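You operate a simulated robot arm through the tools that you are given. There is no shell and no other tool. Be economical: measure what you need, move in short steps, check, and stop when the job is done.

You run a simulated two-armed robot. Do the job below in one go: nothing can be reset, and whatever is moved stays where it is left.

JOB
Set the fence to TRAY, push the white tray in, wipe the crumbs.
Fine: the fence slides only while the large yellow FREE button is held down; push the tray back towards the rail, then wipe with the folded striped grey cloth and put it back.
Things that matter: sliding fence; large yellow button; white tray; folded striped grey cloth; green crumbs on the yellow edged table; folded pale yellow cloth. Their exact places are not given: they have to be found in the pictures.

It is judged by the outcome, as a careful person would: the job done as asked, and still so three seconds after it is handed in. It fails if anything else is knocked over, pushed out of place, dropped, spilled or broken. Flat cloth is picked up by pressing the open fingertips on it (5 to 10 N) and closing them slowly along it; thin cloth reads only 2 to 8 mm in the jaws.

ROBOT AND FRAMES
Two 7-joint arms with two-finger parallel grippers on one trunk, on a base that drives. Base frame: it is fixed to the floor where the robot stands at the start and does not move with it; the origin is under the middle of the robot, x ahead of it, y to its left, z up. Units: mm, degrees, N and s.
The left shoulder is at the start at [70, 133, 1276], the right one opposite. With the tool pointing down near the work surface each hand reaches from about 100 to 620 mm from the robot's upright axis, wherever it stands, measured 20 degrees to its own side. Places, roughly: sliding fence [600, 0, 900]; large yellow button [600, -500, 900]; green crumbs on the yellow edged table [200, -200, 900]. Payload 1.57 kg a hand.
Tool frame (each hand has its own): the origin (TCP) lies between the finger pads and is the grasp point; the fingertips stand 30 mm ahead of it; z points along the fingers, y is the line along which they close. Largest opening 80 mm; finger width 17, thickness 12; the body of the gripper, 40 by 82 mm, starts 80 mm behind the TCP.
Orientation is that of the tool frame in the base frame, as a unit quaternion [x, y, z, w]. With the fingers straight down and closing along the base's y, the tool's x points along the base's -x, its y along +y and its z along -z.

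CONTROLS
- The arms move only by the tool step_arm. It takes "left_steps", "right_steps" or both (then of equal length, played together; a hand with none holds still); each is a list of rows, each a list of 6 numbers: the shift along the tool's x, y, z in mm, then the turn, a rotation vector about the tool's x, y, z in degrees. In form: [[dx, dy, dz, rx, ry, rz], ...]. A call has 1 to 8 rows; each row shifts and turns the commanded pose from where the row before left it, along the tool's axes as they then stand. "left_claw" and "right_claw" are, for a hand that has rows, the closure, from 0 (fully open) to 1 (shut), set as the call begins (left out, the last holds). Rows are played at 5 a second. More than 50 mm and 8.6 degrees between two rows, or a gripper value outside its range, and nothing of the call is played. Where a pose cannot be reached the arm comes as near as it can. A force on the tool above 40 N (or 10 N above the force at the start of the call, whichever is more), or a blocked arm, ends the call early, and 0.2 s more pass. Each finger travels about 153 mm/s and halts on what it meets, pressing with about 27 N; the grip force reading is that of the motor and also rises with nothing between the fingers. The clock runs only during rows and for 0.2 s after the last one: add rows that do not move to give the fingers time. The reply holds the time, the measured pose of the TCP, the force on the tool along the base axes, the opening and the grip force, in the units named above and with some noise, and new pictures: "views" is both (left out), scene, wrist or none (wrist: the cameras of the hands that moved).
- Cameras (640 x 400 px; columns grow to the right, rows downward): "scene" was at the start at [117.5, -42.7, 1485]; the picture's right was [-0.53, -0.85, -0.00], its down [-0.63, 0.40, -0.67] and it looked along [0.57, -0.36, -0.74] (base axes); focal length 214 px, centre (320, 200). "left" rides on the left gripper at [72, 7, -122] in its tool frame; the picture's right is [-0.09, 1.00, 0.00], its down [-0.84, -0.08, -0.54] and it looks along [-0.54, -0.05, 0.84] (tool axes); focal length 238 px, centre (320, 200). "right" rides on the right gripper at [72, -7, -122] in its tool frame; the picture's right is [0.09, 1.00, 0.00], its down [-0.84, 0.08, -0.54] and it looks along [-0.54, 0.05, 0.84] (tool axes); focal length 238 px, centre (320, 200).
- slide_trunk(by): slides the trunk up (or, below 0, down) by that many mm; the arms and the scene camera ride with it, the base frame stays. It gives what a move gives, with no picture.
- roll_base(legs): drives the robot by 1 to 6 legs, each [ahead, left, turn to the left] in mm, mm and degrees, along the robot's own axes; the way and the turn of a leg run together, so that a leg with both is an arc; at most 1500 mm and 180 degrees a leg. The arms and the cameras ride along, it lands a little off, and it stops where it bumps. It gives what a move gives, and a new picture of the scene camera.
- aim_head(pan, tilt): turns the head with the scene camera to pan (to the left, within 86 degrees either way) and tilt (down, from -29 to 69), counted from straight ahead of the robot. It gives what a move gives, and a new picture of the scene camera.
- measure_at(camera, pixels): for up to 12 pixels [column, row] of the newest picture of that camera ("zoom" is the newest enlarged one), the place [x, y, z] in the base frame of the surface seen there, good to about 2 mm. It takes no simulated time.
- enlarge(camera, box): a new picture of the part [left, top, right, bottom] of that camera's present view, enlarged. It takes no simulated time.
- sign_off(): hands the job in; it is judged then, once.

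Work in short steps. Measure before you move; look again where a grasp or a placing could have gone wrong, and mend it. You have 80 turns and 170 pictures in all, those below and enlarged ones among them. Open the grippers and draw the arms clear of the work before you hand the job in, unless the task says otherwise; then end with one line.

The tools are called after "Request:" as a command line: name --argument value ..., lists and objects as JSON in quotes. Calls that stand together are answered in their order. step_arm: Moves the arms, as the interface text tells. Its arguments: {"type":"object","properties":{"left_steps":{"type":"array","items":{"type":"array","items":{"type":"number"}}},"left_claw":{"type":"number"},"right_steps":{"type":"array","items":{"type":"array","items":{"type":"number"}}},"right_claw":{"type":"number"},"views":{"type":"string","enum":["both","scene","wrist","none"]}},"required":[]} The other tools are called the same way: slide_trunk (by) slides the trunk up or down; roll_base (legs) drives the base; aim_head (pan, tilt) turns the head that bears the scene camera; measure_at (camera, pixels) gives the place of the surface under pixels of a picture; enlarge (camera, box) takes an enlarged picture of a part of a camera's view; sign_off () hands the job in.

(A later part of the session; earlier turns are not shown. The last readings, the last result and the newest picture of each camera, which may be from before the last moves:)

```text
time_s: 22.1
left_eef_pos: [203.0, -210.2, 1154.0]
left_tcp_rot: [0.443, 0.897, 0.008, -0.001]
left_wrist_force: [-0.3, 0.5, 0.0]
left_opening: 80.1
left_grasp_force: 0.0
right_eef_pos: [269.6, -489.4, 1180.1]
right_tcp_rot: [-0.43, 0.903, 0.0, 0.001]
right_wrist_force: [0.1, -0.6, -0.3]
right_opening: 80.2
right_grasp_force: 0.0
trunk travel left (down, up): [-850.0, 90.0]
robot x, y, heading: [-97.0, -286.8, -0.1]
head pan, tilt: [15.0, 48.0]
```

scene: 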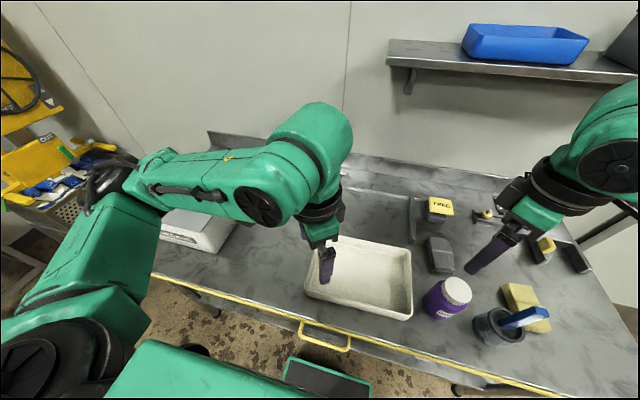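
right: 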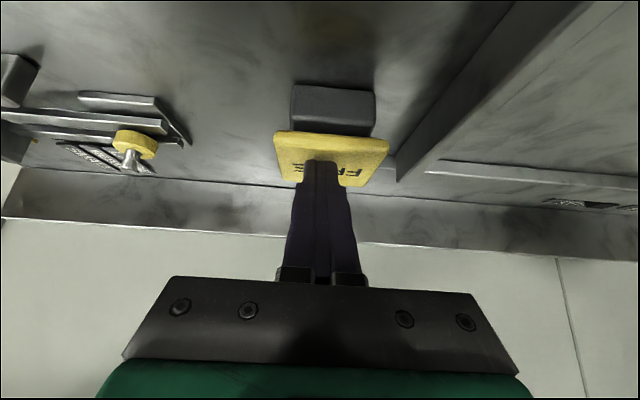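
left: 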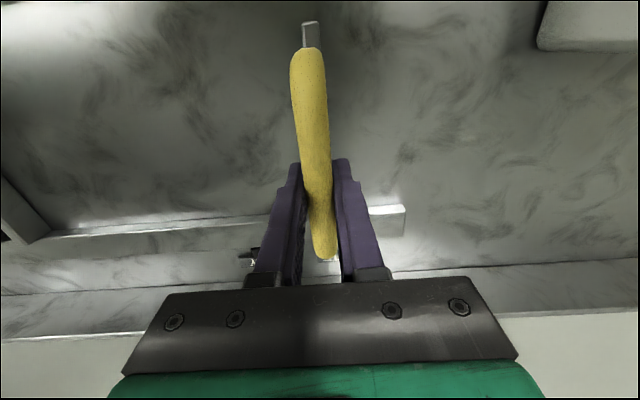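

Rotation works. I finish it to 90°.

Request:
step_arm --left_steps '[[0, 0, 0, 0, 0, 7.5], [0, 0, 0, 0, 0, 7.5], [0, 0, 0, 0, 0, 7.5], [0, 0, 0, 0, 0, 7.5], [0, 0, 0, 0, 0, 7.5]]' --right_steps '[[0, 0, 0, 0, 0, -7.8], [0, 0, 0, 0, 0, -7.8], [0, 0, 0, 0, 0, -7.8], [0, 0, 0, 0, 0, -7.8], [0, 0, 0, 0, 0, -7.8]]' --views "wrist"

```text
time_s: 23.3
left_eef_pos: [203.6, -209.7, 1153.5]
left_tcp_rot: [0.708, 0.706, 0.006, -0.002]
left_wrist_force: [-0.2, 0.1, 0.7]
left_opening: 79.9
left_grasp_force: 0.0
right_eef_pos: [268.2, -488.8, 1180.4]
right_tcp_rot: [-0.707, 0.708, -0.001, 0.001]
right_wrist_force: [-0.3, 0.7, 0.0]
right_opening: 80.0
right_grasp_force: 0.1
trunk travel left (down, up): [-850.0, 90.0]
robot x, y, heading: [-99.0, -285.9, -0.0]
head pan, tilt: [15.0, 48.0]
```

right: 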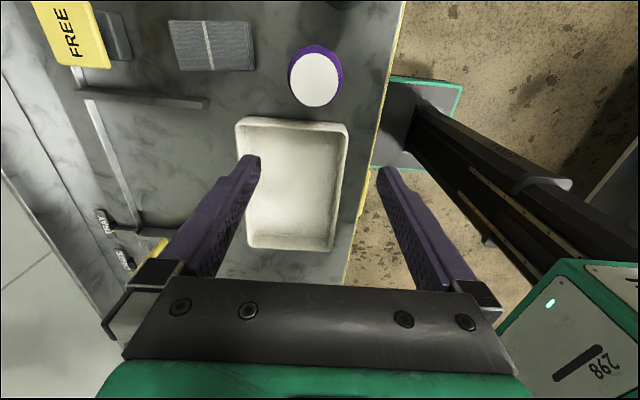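
left: 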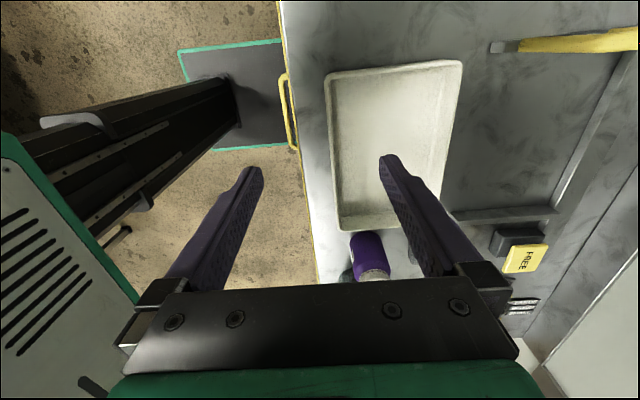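

Tool frames are as intended. To keep the wrist camera away from the fence handle and bottle, I'll use only the right hand at the tray's middle (y≈-312). Left moves aside; right goes above the front wall.

Request:
step_arm --left_steps '[[40, 0, 0, 0, 0, 0], [40, 0, 0, 0, 0, 0], [40, 0, 0, 0, 0, 0], [40, 0, 0, 0, 0, 0], [40, 0, 0, 0, 0, 0]]' --right_steps '[[0, 0, 0, 0, 0, 0], [-44, 12, 5, 0, 0, 0], [-44, 12, 5, 0, 0, 0], [-44, 12, 5, 0, 0, 0], [-44, 12, 5, 0, 0, 0]]' --views "both"

```text
time_s: 24.5
left_eef_pos: [205.4, -208.9, 1152.8]
left_tcp_rot: [0.706, 0.708, 0.007, -0.003]
left_wrist_force: [-0.2, 0.0, 0.8]
left_opening: 80.2
left_grasp_force: 0.0
left hand out of reach, approached as far as the arm can: row 1, 2, 3, 4, 5
right_eef_pos: [225.2, -313.1, 1159.7]
right_tcp_rot: [-0.705, 0.709, -0.001, -0.001]
right_wrist_force: [0.3, -0.1, 0.4]
right_opening: 80.1
right_grasp_force: 0.0
trunk travel left (down, up): [-850.0, 90.0]
robot x, y, heading: [-98.4, -284.9, -0.1]
head pan, tilt: [15.0, 48.0]
```

scene: 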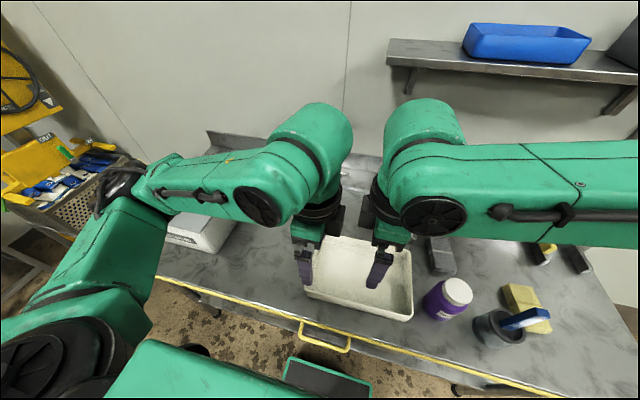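
right: 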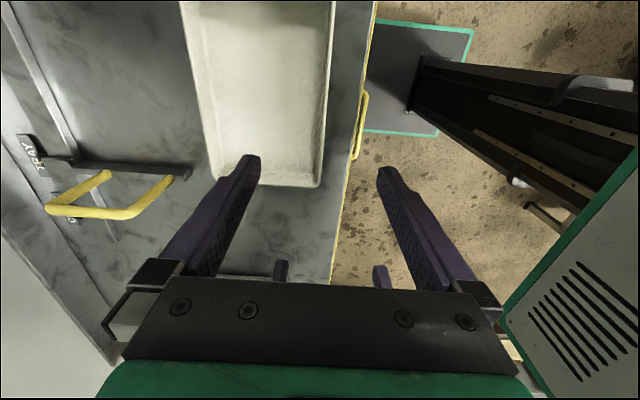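
left: 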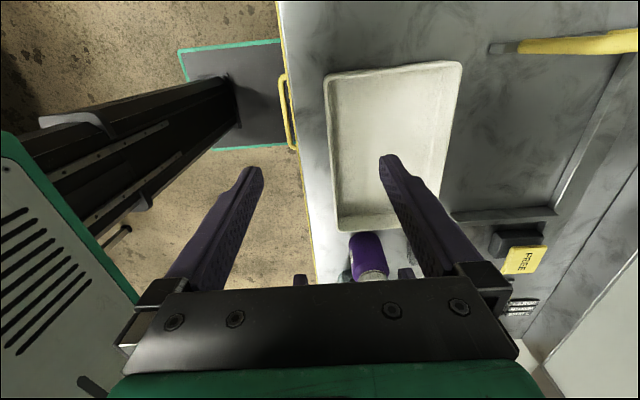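

The left hand could not move sideways in that yaw. I untwist it partly, before translating it away.

Request:
step_arm --left_steps '[[0, 0, 0, 0, 0, -8.5], [0, 0, 0, 0, 0, -8.5], [0, 0, 0, 0, 0, -8.5], [0, 0, 0, 0, 0, -8.5], [0, 0, 0, 0, 0, -8.5], [0, 0, 0, 0, 0, -8.5], [0, 0, 0, 0, 0, -8.5], [0, 0, 0, 0, 0, -8.5]]' --views "none"

Request:
step_arm --left_steps '[[-26, 30, 0, 0, 0, -7], [-26, 30, 0, 0, 0, -7], [-26, 30, 0, 0, 0, -7], [-26, 30, 0, 0, 0, 0], [-26, 30, 0, 0, 0, 0], [0, 30, 0, 0, 0, 0]]' --views "scene"

```text
time_s: 26.3
left_eef_pos: [204.2, -209.3, 1150.6]
left_tcp_rot: [0.189, 0.982, 0.007, 0.001]
left_wrist_force: [-0.4, -0.5, -0.6]
left_opening: 79.9
left_grasp_force: 0.2
right_eef_pos: [222.7, -312.9, 1158.8]
right_tcp_rot: [-0.706, 0.708, -0.001, 0.001]
right_wrist_force: [0.7, 0.8, -0.8]
right_opening: 79.7
right_grasp_force: 0.1
trunk travel left (down, up): [-850.0, 90.0]
robot x, y, heading: [-97.8, -286.2, -0.3]
head pan, tilt: [15.0, 48.0]
```

```text
time_s: 27.7
left_eef_pos: [355.3, -53.2, 1154.8]
left_tcp_rot: [0.008, 1.0, 0.005, 0.002]
left_wrist_force: [-0.3, -0.7, 0.5]
left_opening: 79.7
left_grasp_force: 0.0
right_eef_pos: [223.1, -311.0, 1160.3]
right_tcp_rot: [-0.705, 0.709, -0.001, 0.0]
right_wrist_force: [-0.1, 0.2, -0.2]
right_opening: 80.0
right_grasp_force: 0.0
trunk travel left (down, up): [-850.0, 90.0]
robot x, y, heading: [-95.8, -284.8, 0.4]
head pan, tilt: [15.0, 48.0]
```

scene: 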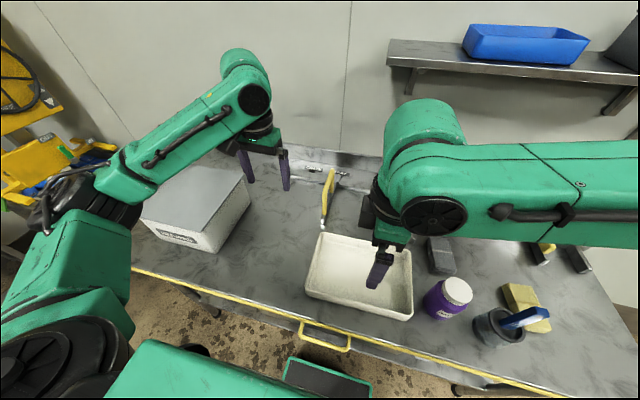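

Left is clear. I lower the right hand over the front wall, stopping above it to check.

Request:
step_arm --left_steps '[[0, 20, 0, 0, 0, 0], [0, 20, 0, 0, 0, 0], [0, 20, 0, 0, 0, 0], [0, 20, 0, 0, 0, 0], [0, 0, 0, 0, 0, 0]]' --right_steps '[[0, 3, 42, 0, 0, 0], [0, 0, 42, 0, 0, 0], [0, 0, 42, 0, 0, 0], [0, 0, 42, 0, 0, 0], [0, 0, 42, 0, 0, 0]]' --views "both"

```text
time_s: 28.9
left_eef_pos: [356.7, 25.9, 1154.3]
left_tcp_rot: [0.008, 1.0, 0.006, 0.002]
left_wrist_force: [-0.1, -0.9, -0.3]
left_opening: 80.0
left_grasp_force: 0.1
right_eef_pos: [214.6, -358.7, 974.9]
right_tcp_rot: [-0.706, 0.708, 0.0, 0.001]
right_wrist_force: [0.0, -0.4, 0.1]
right_opening: 79.8
right_grasp_force: 0.1
right hand out of reach, approached as far as the arm can: row 3, 4, 5
trunk travel left (down, up): [-850.0, 90.0]
robot x, y, heading: [-94.6, -288.0, -0.4]
head pan, tilt: [15.0, 48.0]
```

scene: 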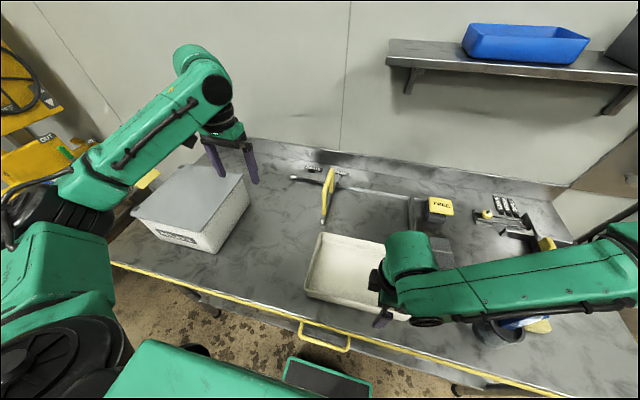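
right: 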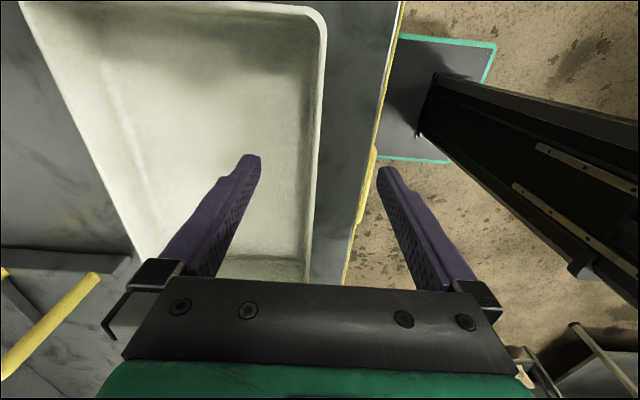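
left: 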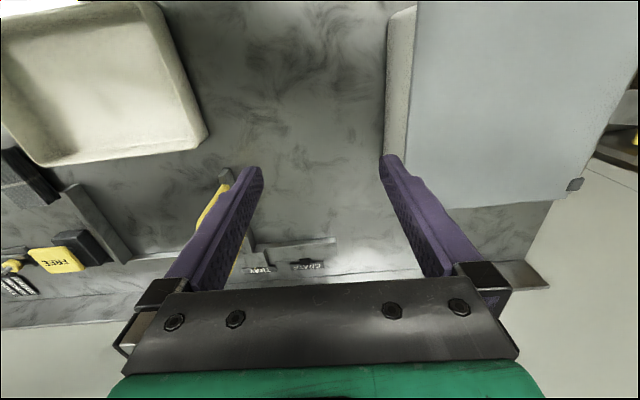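

In that yaw the arm's limits push it off target. I switch plan: push with the default yaw and open fingers (two stable contacts) on the front wall. I raise and untwist the right hand.

Request:
step_arm --right_steps '[[0, 0, -42, 0, 0, 0], [0, 0, -42, 0, 0, 0], [0, 0, -42, 0, 0, 0], [0, 0, -42, 0, 0, 8], [0, 0, 0, 0, 0, 8.5], [0, 0, 0, 0, 0, 8.5], [0, 0, 0, 0, 0, 8.5], [0, 0, 0, 0, 0, 8.5]]' --views "none"

Request:
step_arm --right_steps '[[0, 0, 0, 0, 0, 8], [0, 0, 0, 0, 0, 8], [0, 0, 0, 0, 0, 8], [0, 0, 0, 0, 0, 8], [0, 0, 0, 0, 0, 8], [0, 0, 0, 0, 0, 8]]' --views "both"

```text
time_s: 30.7
left_eef_pos: [356.0, 26.0, 1156.0]
left_tcp_rot: [0.008, 1.0, 0.006, 0.002]
left_wrist_force: [-0.7, 0.5, 0.0]
left_opening: 79.8
left_grasp_force: 0.0
right_eef_pos: [213.9, -357.2, 1142.3]
right_tcp_rot: [-0.404, 0.915, -0.001, 0.0]
right_wrist_force: [0.4, 1.1, -0.7]
right_opening: 79.9
right_grasp_force: 0.1
trunk travel left (down, up): [-850.0, 90.0]
robot x, y, heading: [-96.5, -286.0, -0.1]
head pan, tilt: [15.0, 48.0]
```

```text
time_s: 32.1
left_eef_pos: [356.9, 26.1, 1155.1]
left_tcp_rot: [0.008, 1.0, 0.006, 0.002]
left_wrist_force: [-0.1, -0.4, -0.4]
left_opening: 79.9
left_grasp_force: 0.0
right_eef_pos: [214.0, -355.9, 1141.8]
right_tcp_rot: [0.003, 1.0, -0.001, 0.001]
right_wrist_force: [-0.1, -0.2, 0.0]
right_opening: 80.0
right_grasp_force: 0.1
trunk travel left (down, up): [-850.0, 90.0]
robot x, y, heading: [-96.3, -285.3, 0.1]
head pan, tilt: [15.0, 48.0]
```

scene: 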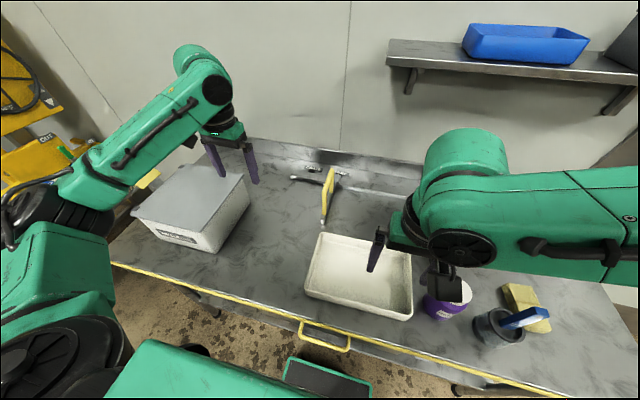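
right: 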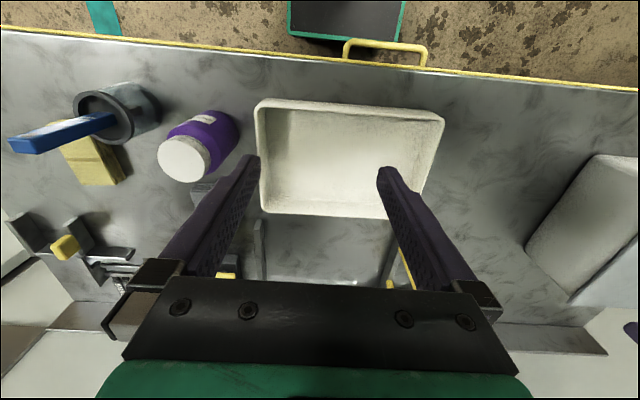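

Now I nudge the tray ~6 mm to -y with the left hand first. Left closes and goes to beside the tray's left wall at (310,-115), then lowers.

Request:
step_arm --left_steps '[[12, -36, 0, 0, 0, 0], [12, -36, 0, 0, 0, 0], [12, -36, 0, 0, 0, 0], [11, -32, 25, 0, 0, 0], [0, 0, 45, 0, 0, 0], [0, 0, 45, 0, 0, 0], [0, 0, 45, 0, 0, 0], [0, 0, 45, 0, 0, 0]]' --left_claw 1 --views "both"

```text
time_s: 33.9
left_eef_pos: [306.9, -110.1, 948.7]
left_tcp_rot: [0.008, 1.0, 0.005, 0.003]
left_wrist_force: [0.2, 1.1, 0.5]
left_opening: 0.0
left_grasp_force: 21.2
right_eef_pos: [214.2, -355.1, 1140.4]
right_tcp_rot: [0.001, 1.0, -0.001, 0.0]
right_wrist_force: [0.0, 0.4, 0.4]
right_opening: 80.4
right_grasp_force: 0.0
trunk travel left (down, up): [-850.0, 90.0]
robot x, y, heading: [-93.6, -282.3, -0.1]
head pan, tilt: [15.0, 48.0]
```

scene: 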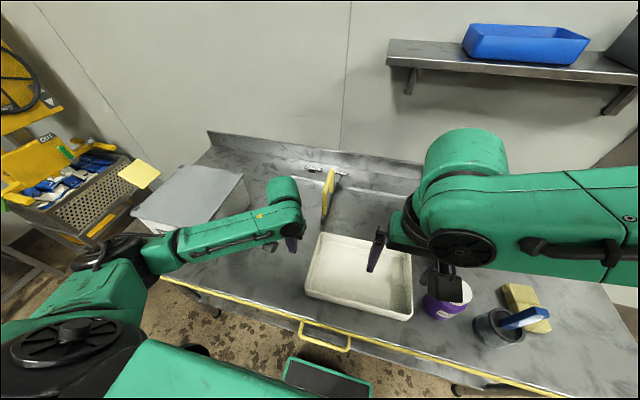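
left: 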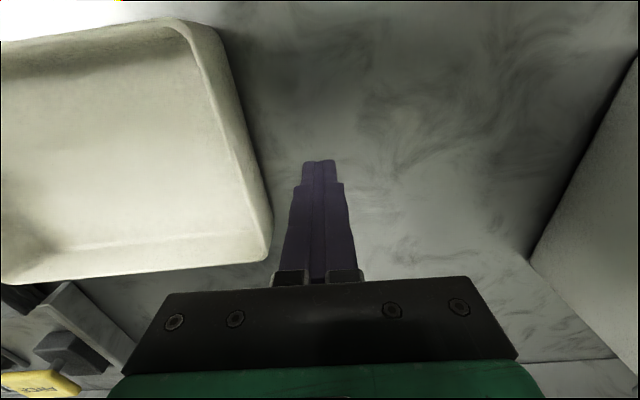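

I lower to z≈905 and push gently in -y until the tray has moved ~6 mm.

Request:
step_arm --left_steps '[[0, 0, 22, 0, 0, 0], [0, 0, 21, 0, 0, 0], [0, -20, 0, 0, 0, 0], [0, -20, 0, 0, 0, 0], [0, -6, 0, 0, 0, 0], [0, -5, 0, 0, 0, 0], [0, -5, 0, 0, 0, 0]]' --views "scene"

Request:
enlarge --camera "scene" --box '[270, 185, 450, 330]'

```text
time_s: 35.5
left_eef_pos: [307.0, -166.4, 904.9]
left_tcp_rot: [0.007, 1.0, 0.006, 0.003]
left_wrist_force: [-0.1, 0.3, 1.0]
left_opening: 0.0
left_grasp_force: 21.0
right_eef_pos: [213.7, -356.0, 1140.7]
right_tcp_rot: [0.002, 1.0, 0.001, 0.001]
right_wrist_force: [0.4, -0.4, -0.3]
right_opening: 80.1
right_grasp_force: 0.0
trunk travel left (down, up): [-850.0, 90.0]
robot x, y, heading: [-93.7, -286.4, -0.0]
head pan, tilt: [15.0, 48.0]
```

scene: 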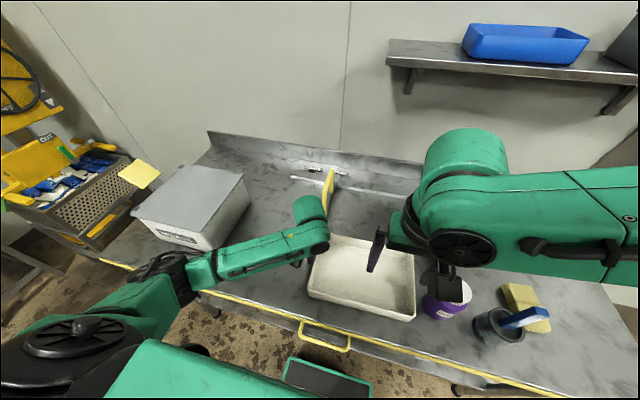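

```text
2.76 times, centred on (360, 258) of scene
```

zoom: 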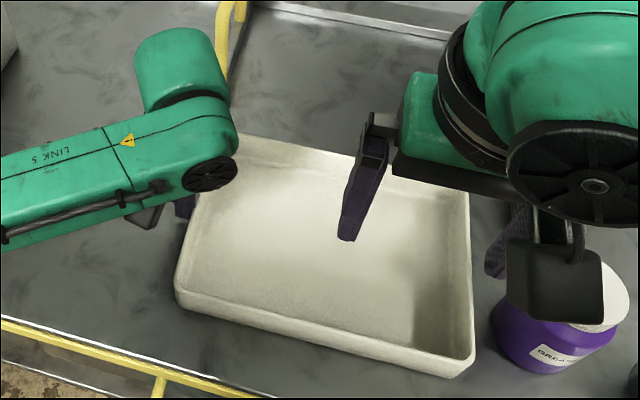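

Request:
measure_at --camera "zoom" --pixels '[[178, 285], [190, 300], [472, 340], [466, 215], [465, 195], [240, 135], [455, 358], [320, 328], [472, 300], [184, 240]]'

```text
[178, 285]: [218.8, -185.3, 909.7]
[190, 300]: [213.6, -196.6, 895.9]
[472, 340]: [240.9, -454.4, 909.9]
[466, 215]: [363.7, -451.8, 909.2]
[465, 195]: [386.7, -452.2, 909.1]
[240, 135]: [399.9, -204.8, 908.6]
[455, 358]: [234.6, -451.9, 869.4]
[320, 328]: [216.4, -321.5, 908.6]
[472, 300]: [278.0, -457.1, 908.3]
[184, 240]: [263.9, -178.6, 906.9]
```

The tray moved ~7 mm. I withdraw the left hand and re-measure with an unobstructed view from the right wrist camera.

Request:
step_arm --left_steps '[[0, 30, 0, 0, 0, 0], [0, 40, 0, 0, 0, 0], [0, 40, -40, 0, 0, 0], [0, 40, -45, 0, 0, 0], [0, 20, -45, 0, 0, 0], [0, 0, -45, 0, 0, 0], [0, 0, -45, 0, 0, 0]]' --views "none"

Request:
enlarge --camera "right" --box '[220, 80, 460, 230]'

```text
refused: row 3 steps farther than a row can; nothing moved
```

```text
2.67 times, centred on (340, 155) of right
```

zoom: 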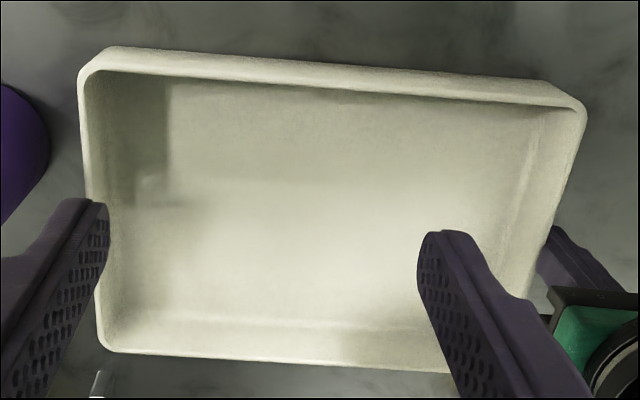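

Request:
measure_at --camera "zoom" --pixels '[[79, 110], [82, 140], [97, 330], [110, 352], [300, 362], [585, 130], [575, 160], [300, 66], [150, 55], [540, 86], [430, 372], [84, 170]]'

Request:
step_arm --left_steps '[[0, 30, 0, 0, 0, 0], [0, 40, 0, 0, 0, 0], [0, 30, -30, 0, 0, 0], [0, 30, -38, 0, 0, 0], [0, 20, -45, 0, 0, 0], [0, 0, -45, 0, 0, 0], [0, 0, -45, 0, 0, 0]]' --views "scene"

```text
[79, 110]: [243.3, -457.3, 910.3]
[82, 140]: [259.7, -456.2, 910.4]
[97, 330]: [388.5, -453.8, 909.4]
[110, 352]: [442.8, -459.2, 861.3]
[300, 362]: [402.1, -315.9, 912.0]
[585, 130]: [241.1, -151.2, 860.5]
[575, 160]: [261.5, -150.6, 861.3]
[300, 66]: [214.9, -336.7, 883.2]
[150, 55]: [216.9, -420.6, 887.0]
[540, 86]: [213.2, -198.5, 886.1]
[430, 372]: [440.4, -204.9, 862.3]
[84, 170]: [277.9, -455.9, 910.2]
```

```text
time_s: 37.1
left_eef_pos: [308.1, -17.7, 1110.5]
left_tcp_rot: [0.008, 1.0, 0.008, 0.003]
left_wrist_force: [-0.2, 0.5, 0.1]
left_opening: 0.2
left_grasp_force: 21.2
right_eef_pos: [213.8, -357.2, 1142.4]
right_tcp_rot: [0.002, 1.0, 0.0, 0.001]
right_wrist_force: [-0.3, -0.6, -0.6]
right_opening: 80.0
right_grasp_force: 0.0
trunk travel left (down, up): [-850.0, 90.0]
robot x, y, heading: [-101.5, -289.3, -0.2]
head pan, tilt: [15.0, 48.0]
```

scene: 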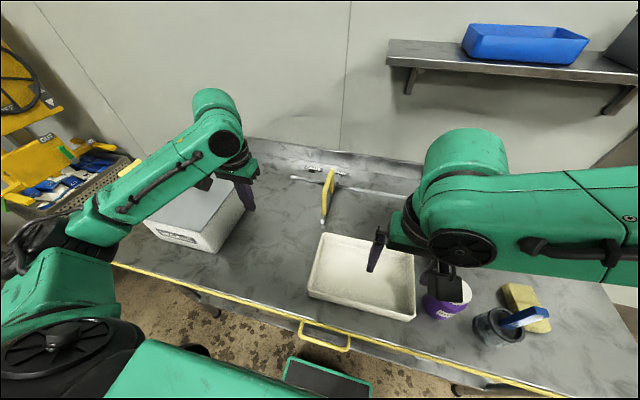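

Right edge is at -454…-457, a bit too far. I check the left edge and the stop in the same picture for consistency.

Request:
enlarge --camera "scene" --box '[290, 180, 440, 330]'

```text
2.67 times, centred on (365, 255) of scene
```

zoom: 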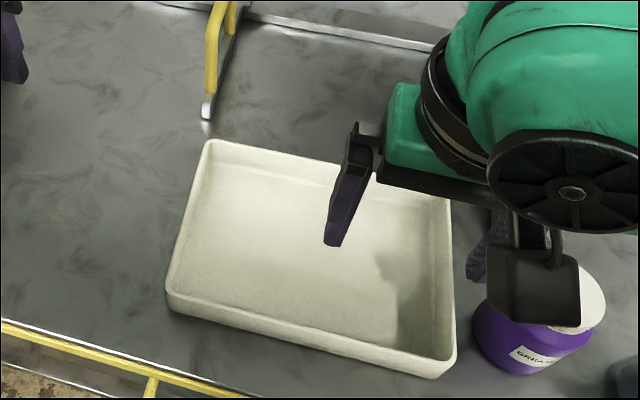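

Request:
measure_at --camera "zoom" --pixels '[[205, 150], [207, 148], [192, 195], [194, 195], [180, 240], [182, 240], [170, 285], [213, 105], [450, 250], [453, 310], [448, 210], [446, 212]]'

```text
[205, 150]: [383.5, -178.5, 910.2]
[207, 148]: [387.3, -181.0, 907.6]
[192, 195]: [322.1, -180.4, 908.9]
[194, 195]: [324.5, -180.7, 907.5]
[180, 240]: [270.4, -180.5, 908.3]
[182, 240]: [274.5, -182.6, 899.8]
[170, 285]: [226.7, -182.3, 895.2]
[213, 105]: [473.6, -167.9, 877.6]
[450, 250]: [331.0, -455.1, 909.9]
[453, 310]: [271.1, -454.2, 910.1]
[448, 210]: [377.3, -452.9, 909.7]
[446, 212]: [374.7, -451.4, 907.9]
```

Tray spans -179.5…-454; I want ~3 mm back to +y. I'll put the closed left fingertips inside the tray and push its left inner wall gently.

Request:
step_arm --left_steps '[[0, -42, 0, 0, 0, 0], [0, -42, 0, 0, 0, 0], [0, -42, 0, 0, 0, 0], [0, -42, 0, 0, 0, 0], [0, -39, 20, 0, 0, 0], [0, 0, 45, 0, 0, 0], [0, 0, 45, 0, 0, 0], [0, 0, 45, 0, 0, 0]]' --views "none"

Request:
step_arm --left_steps '[[0, 0, 40, 0, 0, 0], [0, 8, 0, 0, 0, 0], [0, 8, 0, 0, 0, 0], [0, 6, 0, 0, 0, 0]]' --views "wrist"

```text
time_s: 38.9
left_eef_pos: [306.4, -224.4, 951.7]
left_tcp_rot: [0.008, 1.0, 0.006, 0.003]
left_wrist_force: [-0.3, -0.3, -0.3]
left_opening: 0.0
left_grasp_force: 21.4
right_eef_pos: [213.7, -357.4, 1140.9]
right_tcp_rot: [0.002, 1.0, 0.0, 0.001]
right_wrist_force: [0.1, -0.4, 0.1]
right_opening: 79.9
right_grasp_force: 0.1
trunk travel left (down, up): [-850.0, 90.0]
robot x, y, heading: [-98.3, -288.6, -0.3]
head pan, tilt: [15.0, 48.0]
```

```text
time_s: 39.9
left_eef_pos: [307.5, -200.1, 915.2]
left_tcp_rot: [0.009, 1.0, 0.006, 0.003]
left_wrist_force: [-0.6, 0.3, 0.0]
left_opening: 0.0
left_grasp_force: 21.0
right_eef_pos: [214.8, -356.4, 1142.1]
right_tcp_rot: [0.002, 1.0, -0.001, 0.001]
right_wrist_force: [-0.1, -0.5, -0.4]
right_opening: 80.2
right_grasp_force: 0.0
trunk travel left (down, up): [-850.0, 90.0]
robot x, y, heading: [-97.1, -287.5, -0.2]
head pan, tilt: [15.0, 48.0]
```

left: 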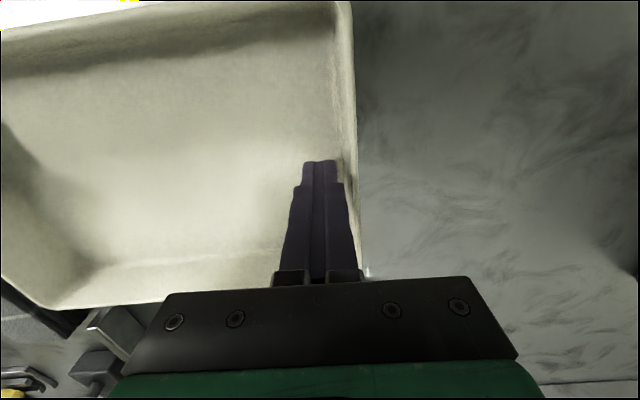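

Fingers are near the wall. I push +4 mm and measure the edges in the wrist view.

Request:
step_arm --left_steps '[[0, 2, 0, 0, 0, 0], [0, 2, 0, 0, 0, 0]]' --views "wrist"

Request:
measure_at --camera "left" --pixels '[[351, 30], [352, 60], [356, 140], [358, 200], [359, 230], [341, 60], [346, 150]]'

Request:
enlarge --camera "right" --box '[220, 80, 460, 230]'

Request:
measure_at --camera "zoom" --pixels '[[81, 110], [84, 140], [99, 330], [86, 170]]'

```text
time_s: 40.5
left_eef_pos: [306.3, -197.8, 912.4]
left_tcp_rot: [0.008, 1.0, 0.006, 0.002]
left_wrist_force: [0.2, 0.6, 0.3]
left_opening: 0.1
left_grasp_force: 20.8
right_eef_pos: [213.8, -355.4, 1141.0]
right_tcp_rot: [0.002, 1.0, 0.0, 0.0]
right_wrist_force: [0.4, -0.5, 0.2]
right_opening: 79.6
right_grasp_force: 0.0
trunk travel left (down, up): [-850.0, 90.0]
robot x, y, heading: [-96.9, -287.2, -0.1]
head pan, tilt: [15.0, 48.0]
```

left: 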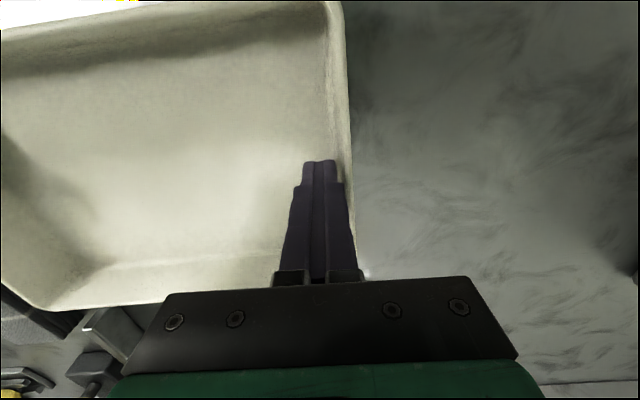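

```text
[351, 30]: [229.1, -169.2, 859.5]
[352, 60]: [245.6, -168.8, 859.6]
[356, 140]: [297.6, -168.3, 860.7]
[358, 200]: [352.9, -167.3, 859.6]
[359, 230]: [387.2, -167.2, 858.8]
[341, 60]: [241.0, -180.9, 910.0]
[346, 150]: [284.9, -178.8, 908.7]
```

```text
2.67 times, centred on (340, 155) of right
```

zoom: 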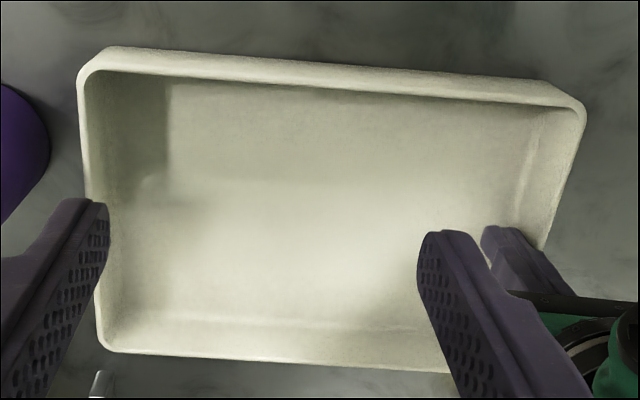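

```text
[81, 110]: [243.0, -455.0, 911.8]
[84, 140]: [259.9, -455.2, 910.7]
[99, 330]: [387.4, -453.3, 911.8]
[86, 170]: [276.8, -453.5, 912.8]
```

No movement yet (edge still -455). I push 3 + 2 mm more and look.

Request:
step_arm --left_steps '[[0, 2, 0, 0, 0, 0], [0, 2, 0, 0, 0, 0], [0, 2, 0, 0, 0, 0]]' --views "wrist"

Request:
enlarge --camera "right" --box '[220, 80, 460, 230]'

Request:
measure_at --camera "zoom" --pixels '[[81, 110], [84, 140], [86, 110], [89, 140], [100, 330], [103, 330]]'

```text
time_s: 41.3
left_eef_pos: [307.7, -191.1, 914.4]
left_tcp_rot: [0.008, 1.0, 0.006, 0.003]
left_wrist_force: [0.2, -0.4, 0.1]
left_opening: 0.0
left_grasp_force: 21.5
right_eef_pos: [213.5, -355.8, 1141.1]
right_tcp_rot: [0.001, 1.0, 0.0, 0.001]
right_wrist_force: [0.1, -0.4, -0.4]
right_opening: 80.0
right_grasp_force: 0.1
trunk travel left (down, up): [-850.0, 90.0]
robot x, y, heading: [-100.8, -287.5, -0.2]
head pan, tilt: [15.0, 48.0]
```

left: 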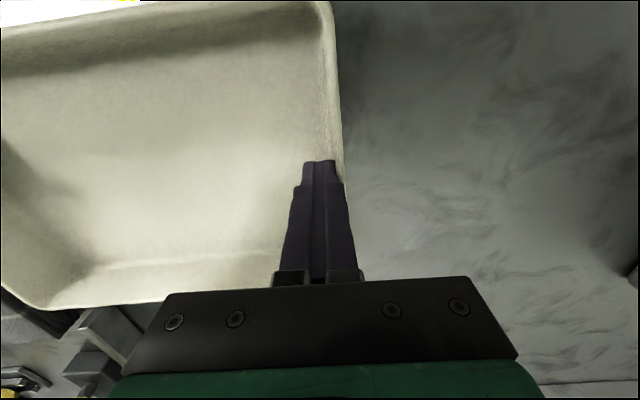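

```text
2.67 times, centred on (340, 155) of right
```

zoom: 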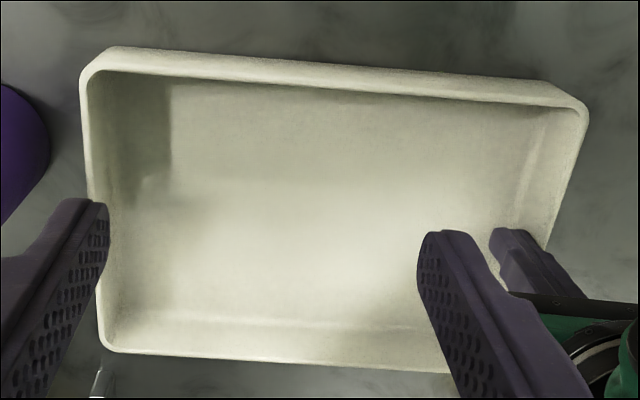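

```text
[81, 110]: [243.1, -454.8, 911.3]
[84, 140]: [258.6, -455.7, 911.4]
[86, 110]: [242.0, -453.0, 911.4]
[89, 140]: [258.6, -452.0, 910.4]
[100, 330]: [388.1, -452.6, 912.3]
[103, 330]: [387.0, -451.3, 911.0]
```

It moved ~1.5 mm. Two more mm, then I lift the left hand out and retreat it left.

Request:
step_arm --left_steps '[[0, 2, 0, 0, 0, 0], [0, -6, 0, 0, 0, 0], [0, -6, 0, 0, 0, 0], [0, 0, -45, 0, 0, 0], [0, 0, -45, 0, 0, 0], [0, 0, -45, 0, 0, 0], [0, 0, -45, 0, 0, 0], [0, 45, 0, 0, 0, 0]]' --views "none"

Request:
step_arm --left_steps '[[0, 45, 0, 0, 0, 0], [0, 45, 0, 0, 0, 0], [0, 45, 0, 0, 0, 0], [0, 45, 0, 0, 0, 0]]' --right_steps '[[6, 22, 30, 0, 0, 0], [6, 22, 30, 0, 0, 0], [6, 0, 30, 0, 0, 0], [0, 0, 0, 0, 0, 0]]' --views "both"

Request:
measure_at --camera "right" --pixels '[[300, 60], [320, 60]]'

```text
time_s: 43.1
left_eef_pos: [307.5, -155.9, 1095.0]
left_tcp_rot: [0.007, 1.0, 0.005, 0.002]
left_wrist_force: [0.1, 0.6, 0.6]
left_opening: 0.2
left_grasp_force: 21.7
right_eef_pos: [212.5, -355.0, 1140.9]
right_tcp_rot: [0.001, 1.0, -0.002, 0.001]
right_wrist_force: [-0.4, 0.5, 0.2]
right_opening: 79.9
right_grasp_force: 0.2
trunk travel left (down, up): [-850.0, 90.0]
robot x, y, heading: [-98.5, -284.3, -0.1]
head pan, tilt: [15.0, 48.0]
```

```text
time_s: 44.1
left_eef_pos: [308.2, 21.9, 1096.4]
left_tcp_rot: [0.009, 1.0, 0.006, 0.003]
left_wrist_force: [-0.1, 0.4, -0.8]
left_opening: 0.1
left_grasp_force: 21.4
right_eef_pos: [194.3, -317.7, 1052.9]
right_tcp_rot: [0.001, 1.0, 0.0, 0.002]
right_wrist_force: [-0.4, 0.1, 0.9]
right_opening: 80.2
right_grasp_force: 0.1
right hand out of reach, approached as far as the arm can: row 3
trunk travel left (down, up): [-850.0, 90.0]
robot x, y, heading: [-100.1, -289.2, -0.5]
head pan, tilt: [15.0, 48.0]
```

scene: 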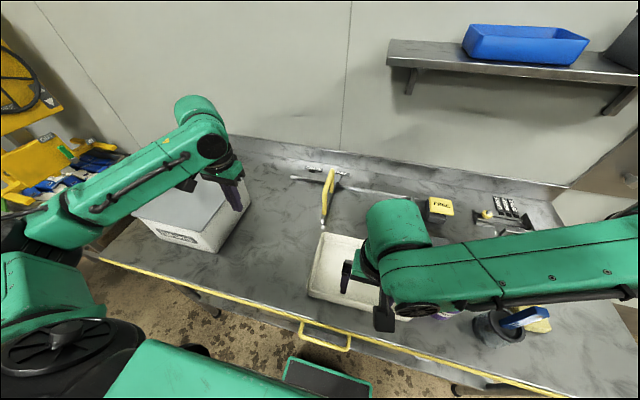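
right: 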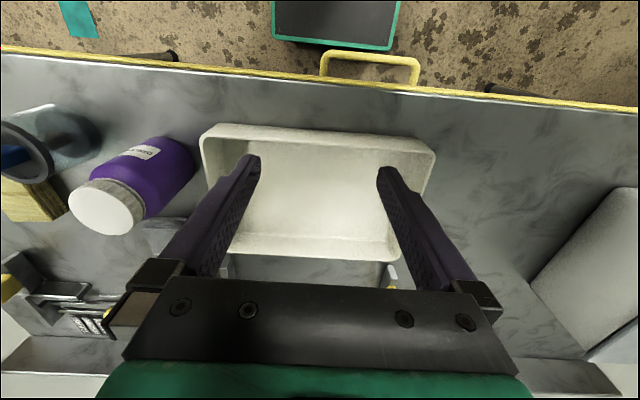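
left: 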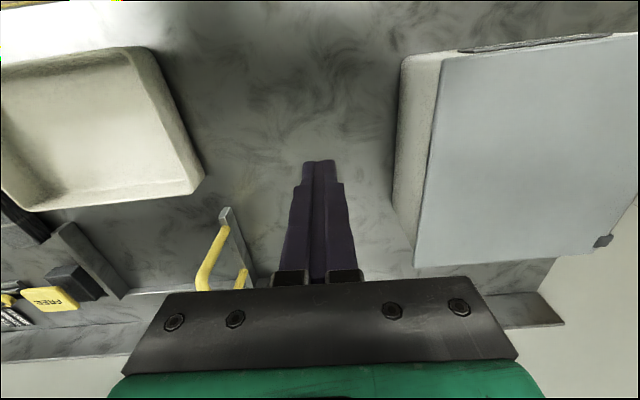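

```text
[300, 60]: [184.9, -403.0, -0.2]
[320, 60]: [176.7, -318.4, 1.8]
```

The right arm is near its inner limit here. I drive back 90 mm more for the first part of the push; both hands are well above things.

Request:
step_arm --right_steps '[[0, 0, -40, 0, 0, 0], [0, 0, -20, 0, 0, 0]]' --views "none"

Request:
roll_base --legs '[[-90, 0, 0]]'

Request:
step_arm --right_steps '[[-45, 2, 0, 0, 0, 0], [-40, 0, 10, 0, 0, 0], [0, 0, 40, 0, 0, 0], [0, 0, 40, 0, 0, 0]]' --views "both"

```text
time_s: 44.7
left_eef_pos: [307.3, 22.3, 1095.9]
left_tcp_rot: [0.008, 1.0, 0.006, 0.004]
left_wrist_force: [0.5, -0.1, -0.1]
left_opening: 0.2
left_grasp_force: 21.0
right_eef_pos: [193.2, -319.3, 1112.8]
right_tcp_rot: [0.002, 1.0, -0.001, 0.001]
right_wrist_force: [0.8, 1.2, 0.9]
right_opening: 79.9
right_grasp_force: 0.1
trunk travel left (down, up): [-850.0, 90.0]
robot x, y, heading: [-92.7, -286.0, -0.1]
head pan, tilt: [15.0, 48.0]
```

```text
time_s: 45.8
left_eef_pos: [222.6, 21.8, 1093.4]
left_tcp_rot: [0.009, 1.0, 0.006, 0.001]
left_wrist_force: [0.4, -0.6, 0.2]
left_opening: 0.0
left_grasp_force: 21.2
right_eef_pos: [107.8, -320.7, 1112.1]
right_tcp_rot: [0.003, 1.0, 0.0, -0.001]
right_wrist_force: [0.7, -0.1, 0.5]
right_opening: 80.2
right_grasp_force: 0.0
trunk travel left (down, up): [-850.0, 90.0]
robot x, y, heading: [-185.2, -284.4, -0.2]
head pan, tilt: [15.0, 48.0]
```

scene: 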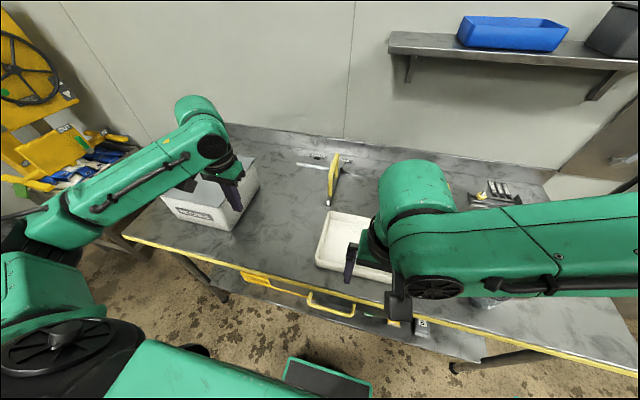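

```text
time_s: 46.8
left_eef_pos: [219.2, 20.2, 1096.1]
left_tcp_rot: [0.009, 1.0, 0.006, 0.002]
left_wrist_force: [0.6, -0.1, 0.0]
left_opening: 0.2
left_grasp_force: 21.4
right_eef_pos: [181.2, -342.0, 1030.3]
right_tcp_rot: [0.003, 1.0, 0.001, 0.001]
right_wrist_force: [-0.1, 0.3, 0.9]
right_opening: 80.0
right_grasp_force: 0.0
right hand out of reach, approached as far as the arm can: row 2, 3, 4
trunk travel left (down, up): [-850.0, 90.0]
robot x, y, heading: [-188.7, -290.0, -0.1]
head pan, tilt: [15.0, 48.0]
```

scene: 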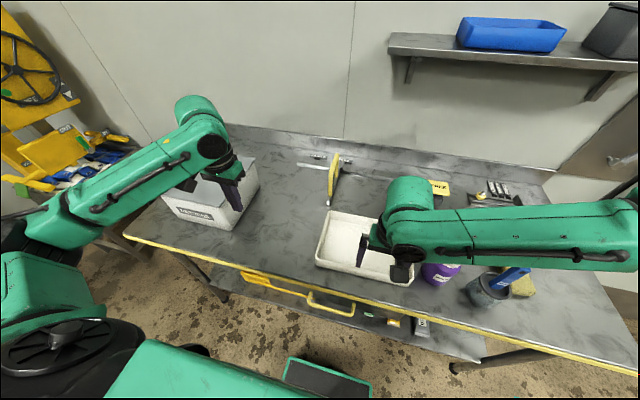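
right: 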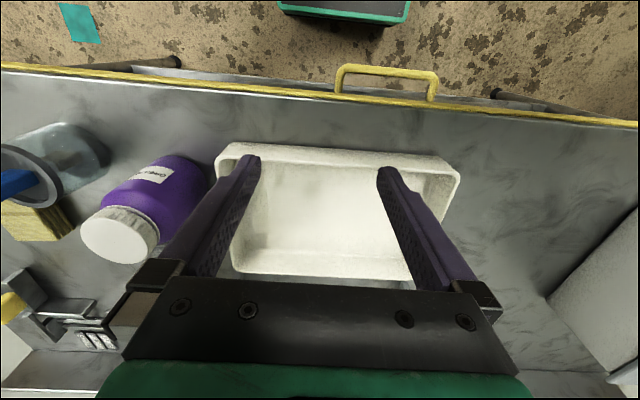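

The right arm can't get to the tray's middle, but y≈-390 is in its good zone and y≈-235 in the left's. I push with both hands, closed fingers. I position both above the front strip at x≈190.

Request:
step_arm --left_steps '[[6, -45, 0, 0, 0, 0], [6, -45, 0, 0, 0, 0], [6, -45, 0, 0, 0, 0], [6, -45, 0, 0, 0, 0], [5, -45, 5, 0, 0, 0], [0, -30, 35, 0, 0, 0], [0, 0, 45, 0, 0, 0]]' --right_steps '[[-9, -40, -10, 0, 0, 0], [0, -8, 0, 0, 0, 0], [0, 0, 0, 0, 0, 0], [0, 0, 0, 0, 0, 0], [0, 0, 20, 0, 0, 0], [0, 0, 20, 0, 0, 0], [0, 0, 20, 0, 0, 0]]' --right_claw 1 --views "both"

```text
time_s: 48.4
left_eef_pos: [185.5, -234.6, 1006.6]
left_tcp_rot: [0.009, 1.0, 0.006, 0.003]
left_wrist_force: [0.0, -0.3, -0.6]
left_opening: 0.0
left_grasp_force: 20.4
right_eef_pos: [188.8, -390.0, 979.4]
right_tcp_rot: [0.003, 1.0, -0.002, 0.001]
right_wrist_force: [0.0, -0.4, -0.2]
right_opening: 0.0
right_grasp_force: 21.5
trunk travel left (down, up): [-850.0, 90.0]
robot x, y, heading: [-190.8, -288.1, 0.0]
head pan, tilt: [15.0, 48.0]
```

scene: 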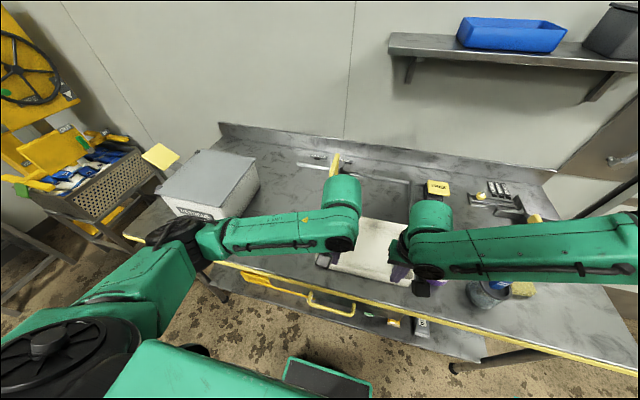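
right: 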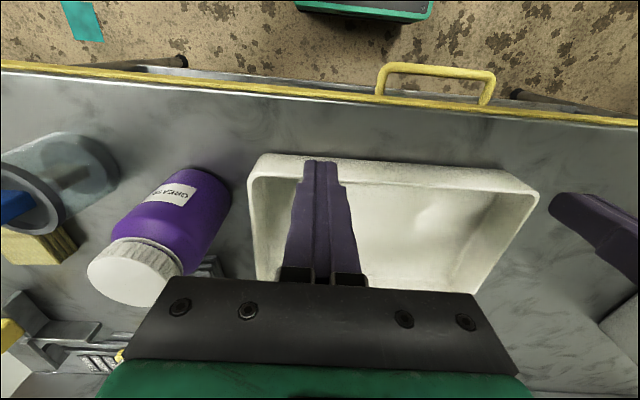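
left: 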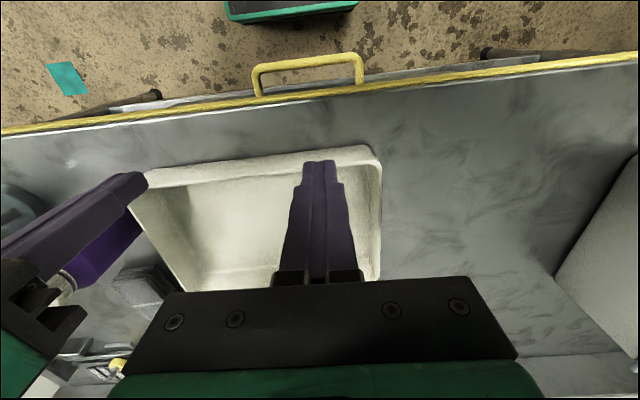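

Both reached. Before lowering I check the right forearm's clearance above the bottle and cup.

Request:
measure_at --camera "scene" --pixels '[[470, 240], [530, 255], [600, 245], [430, 262], [515, 272], [432, 225], [450, 282]]'

Request:
step_arm --left_steps '[[0, 0, 35, 0, 0, 0], [0, 0, 35, 0, 0, 0], [0, 0, 32, 0, 0, 0]]' --right_steps '[[0, 0, 0, 0, 0, 0], [0, 0, 0, 0, 0, 0], [0, 0, 0, 0, 0, 0]]' --views "none"

```text
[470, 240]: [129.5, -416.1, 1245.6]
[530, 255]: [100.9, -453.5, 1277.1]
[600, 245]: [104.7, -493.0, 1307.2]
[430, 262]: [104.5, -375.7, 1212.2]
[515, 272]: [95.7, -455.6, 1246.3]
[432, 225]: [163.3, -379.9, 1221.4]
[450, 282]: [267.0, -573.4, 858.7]
```

```text
time_s: 49.2
left_eef_pos: [187.0, -233.7, 902.2]
left_tcp_rot: [0.008, 1.0, 0.006, 0.003]
left_wrist_force: [-0.2, 0.2, 0.0]
left_opening: 0.3
left_grasp_force: 21.9
right_eef_pos: [189.0, -392.5, 979.3]
right_tcp_rot: [0.003, 1.0, 0.0, 0.001]
right_wrist_force: [-0.3, 0.1, 0.4]
right_opening: 0.0
right_grasp_force: 20.8
trunk travel left (down, up): [-850.0, 90.0]
robot x, y, heading: [-187.9, -286.2, -0.3]
head pan, tilt: [15.0, 48.0]
```

Clearance is ample (forearm z>1200). I lower the right hand, square up the left yaw by -1°, and begin pushing both in +x.

Request:
step_arm --left_steps '[[0, 0, 0, 0, 0, -1], [0, 0, 0, 0, 0, 0], [-10, 0, 0, 0, 0, 0], [-10, 0, 0, 0, 0, 0], [-10, 0, 0, 0, 0, 0], [-10, 0, 0, 0, 0, 0], [-10, 0, 0, 0, 0, 0], [-10, 0, 0, 0, 0, 0]]' --right_steps '[[0, 0, 40, 0, 0, -0.3], [0, 0, 37, 0, 0, 0], [-10, 0, 0, 0, 0, 0], [-10, 0, 0, 0, 0, 0], [-10, 0, 0, 0, 0, 0], [-10, 0, 0, 0, 0, 0], [-10, 0, 0, 0, 0, 0], [-10, 0, 0, 0, 0, 0]]' --views "both"

```text
time_s: 51.0
left_eef_pos: [246.7, -231.5, 905.6]
left_tcp_rot: [0.0, 1.0, 0.006, 0.003]
left_wrist_force: [-0.2, 0.1, -1.1]
left_opening: 0.0
left_grasp_force: 21.2
right_eef_pos: [230.4, -427.8, 942.6]
right_tcp_rot: [0.001, 1.0, 0.0, 0.001]
right_wrist_force: [0.2, 0.6, 0.3]
right_opening: 0.0
right_grasp_force: 20.6
right hand out of reach, approached as far as the arm can: row 1, 2, 4, 5, 6, 7, 8
trunk travel left (down, up): [-850.0, 90.0]
robot x, y, heading: [-187.4, -284.0, -0.1]
head pan, tilt: [15.0, 48.0]
```

scene: 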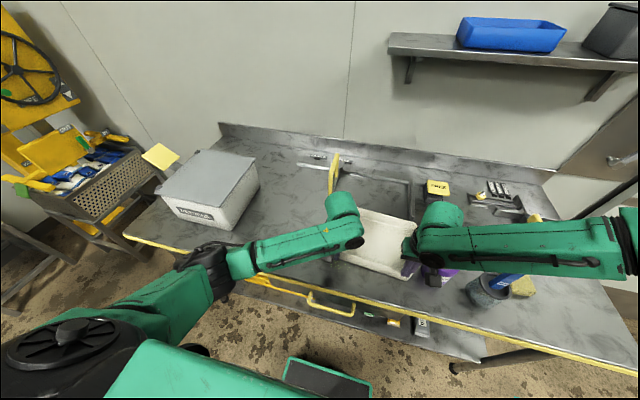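
right: 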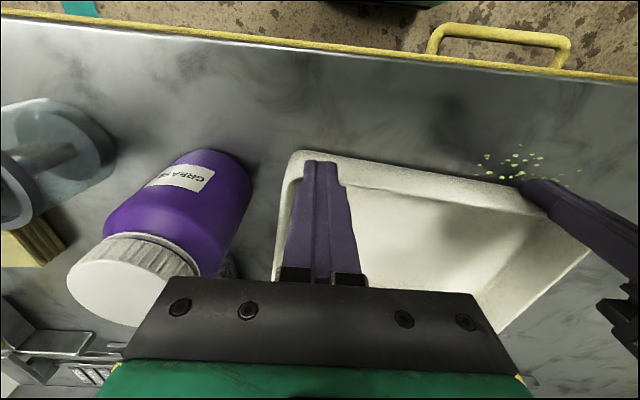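
left: 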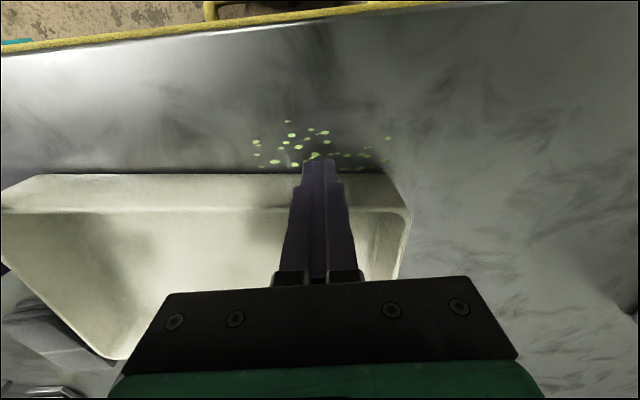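

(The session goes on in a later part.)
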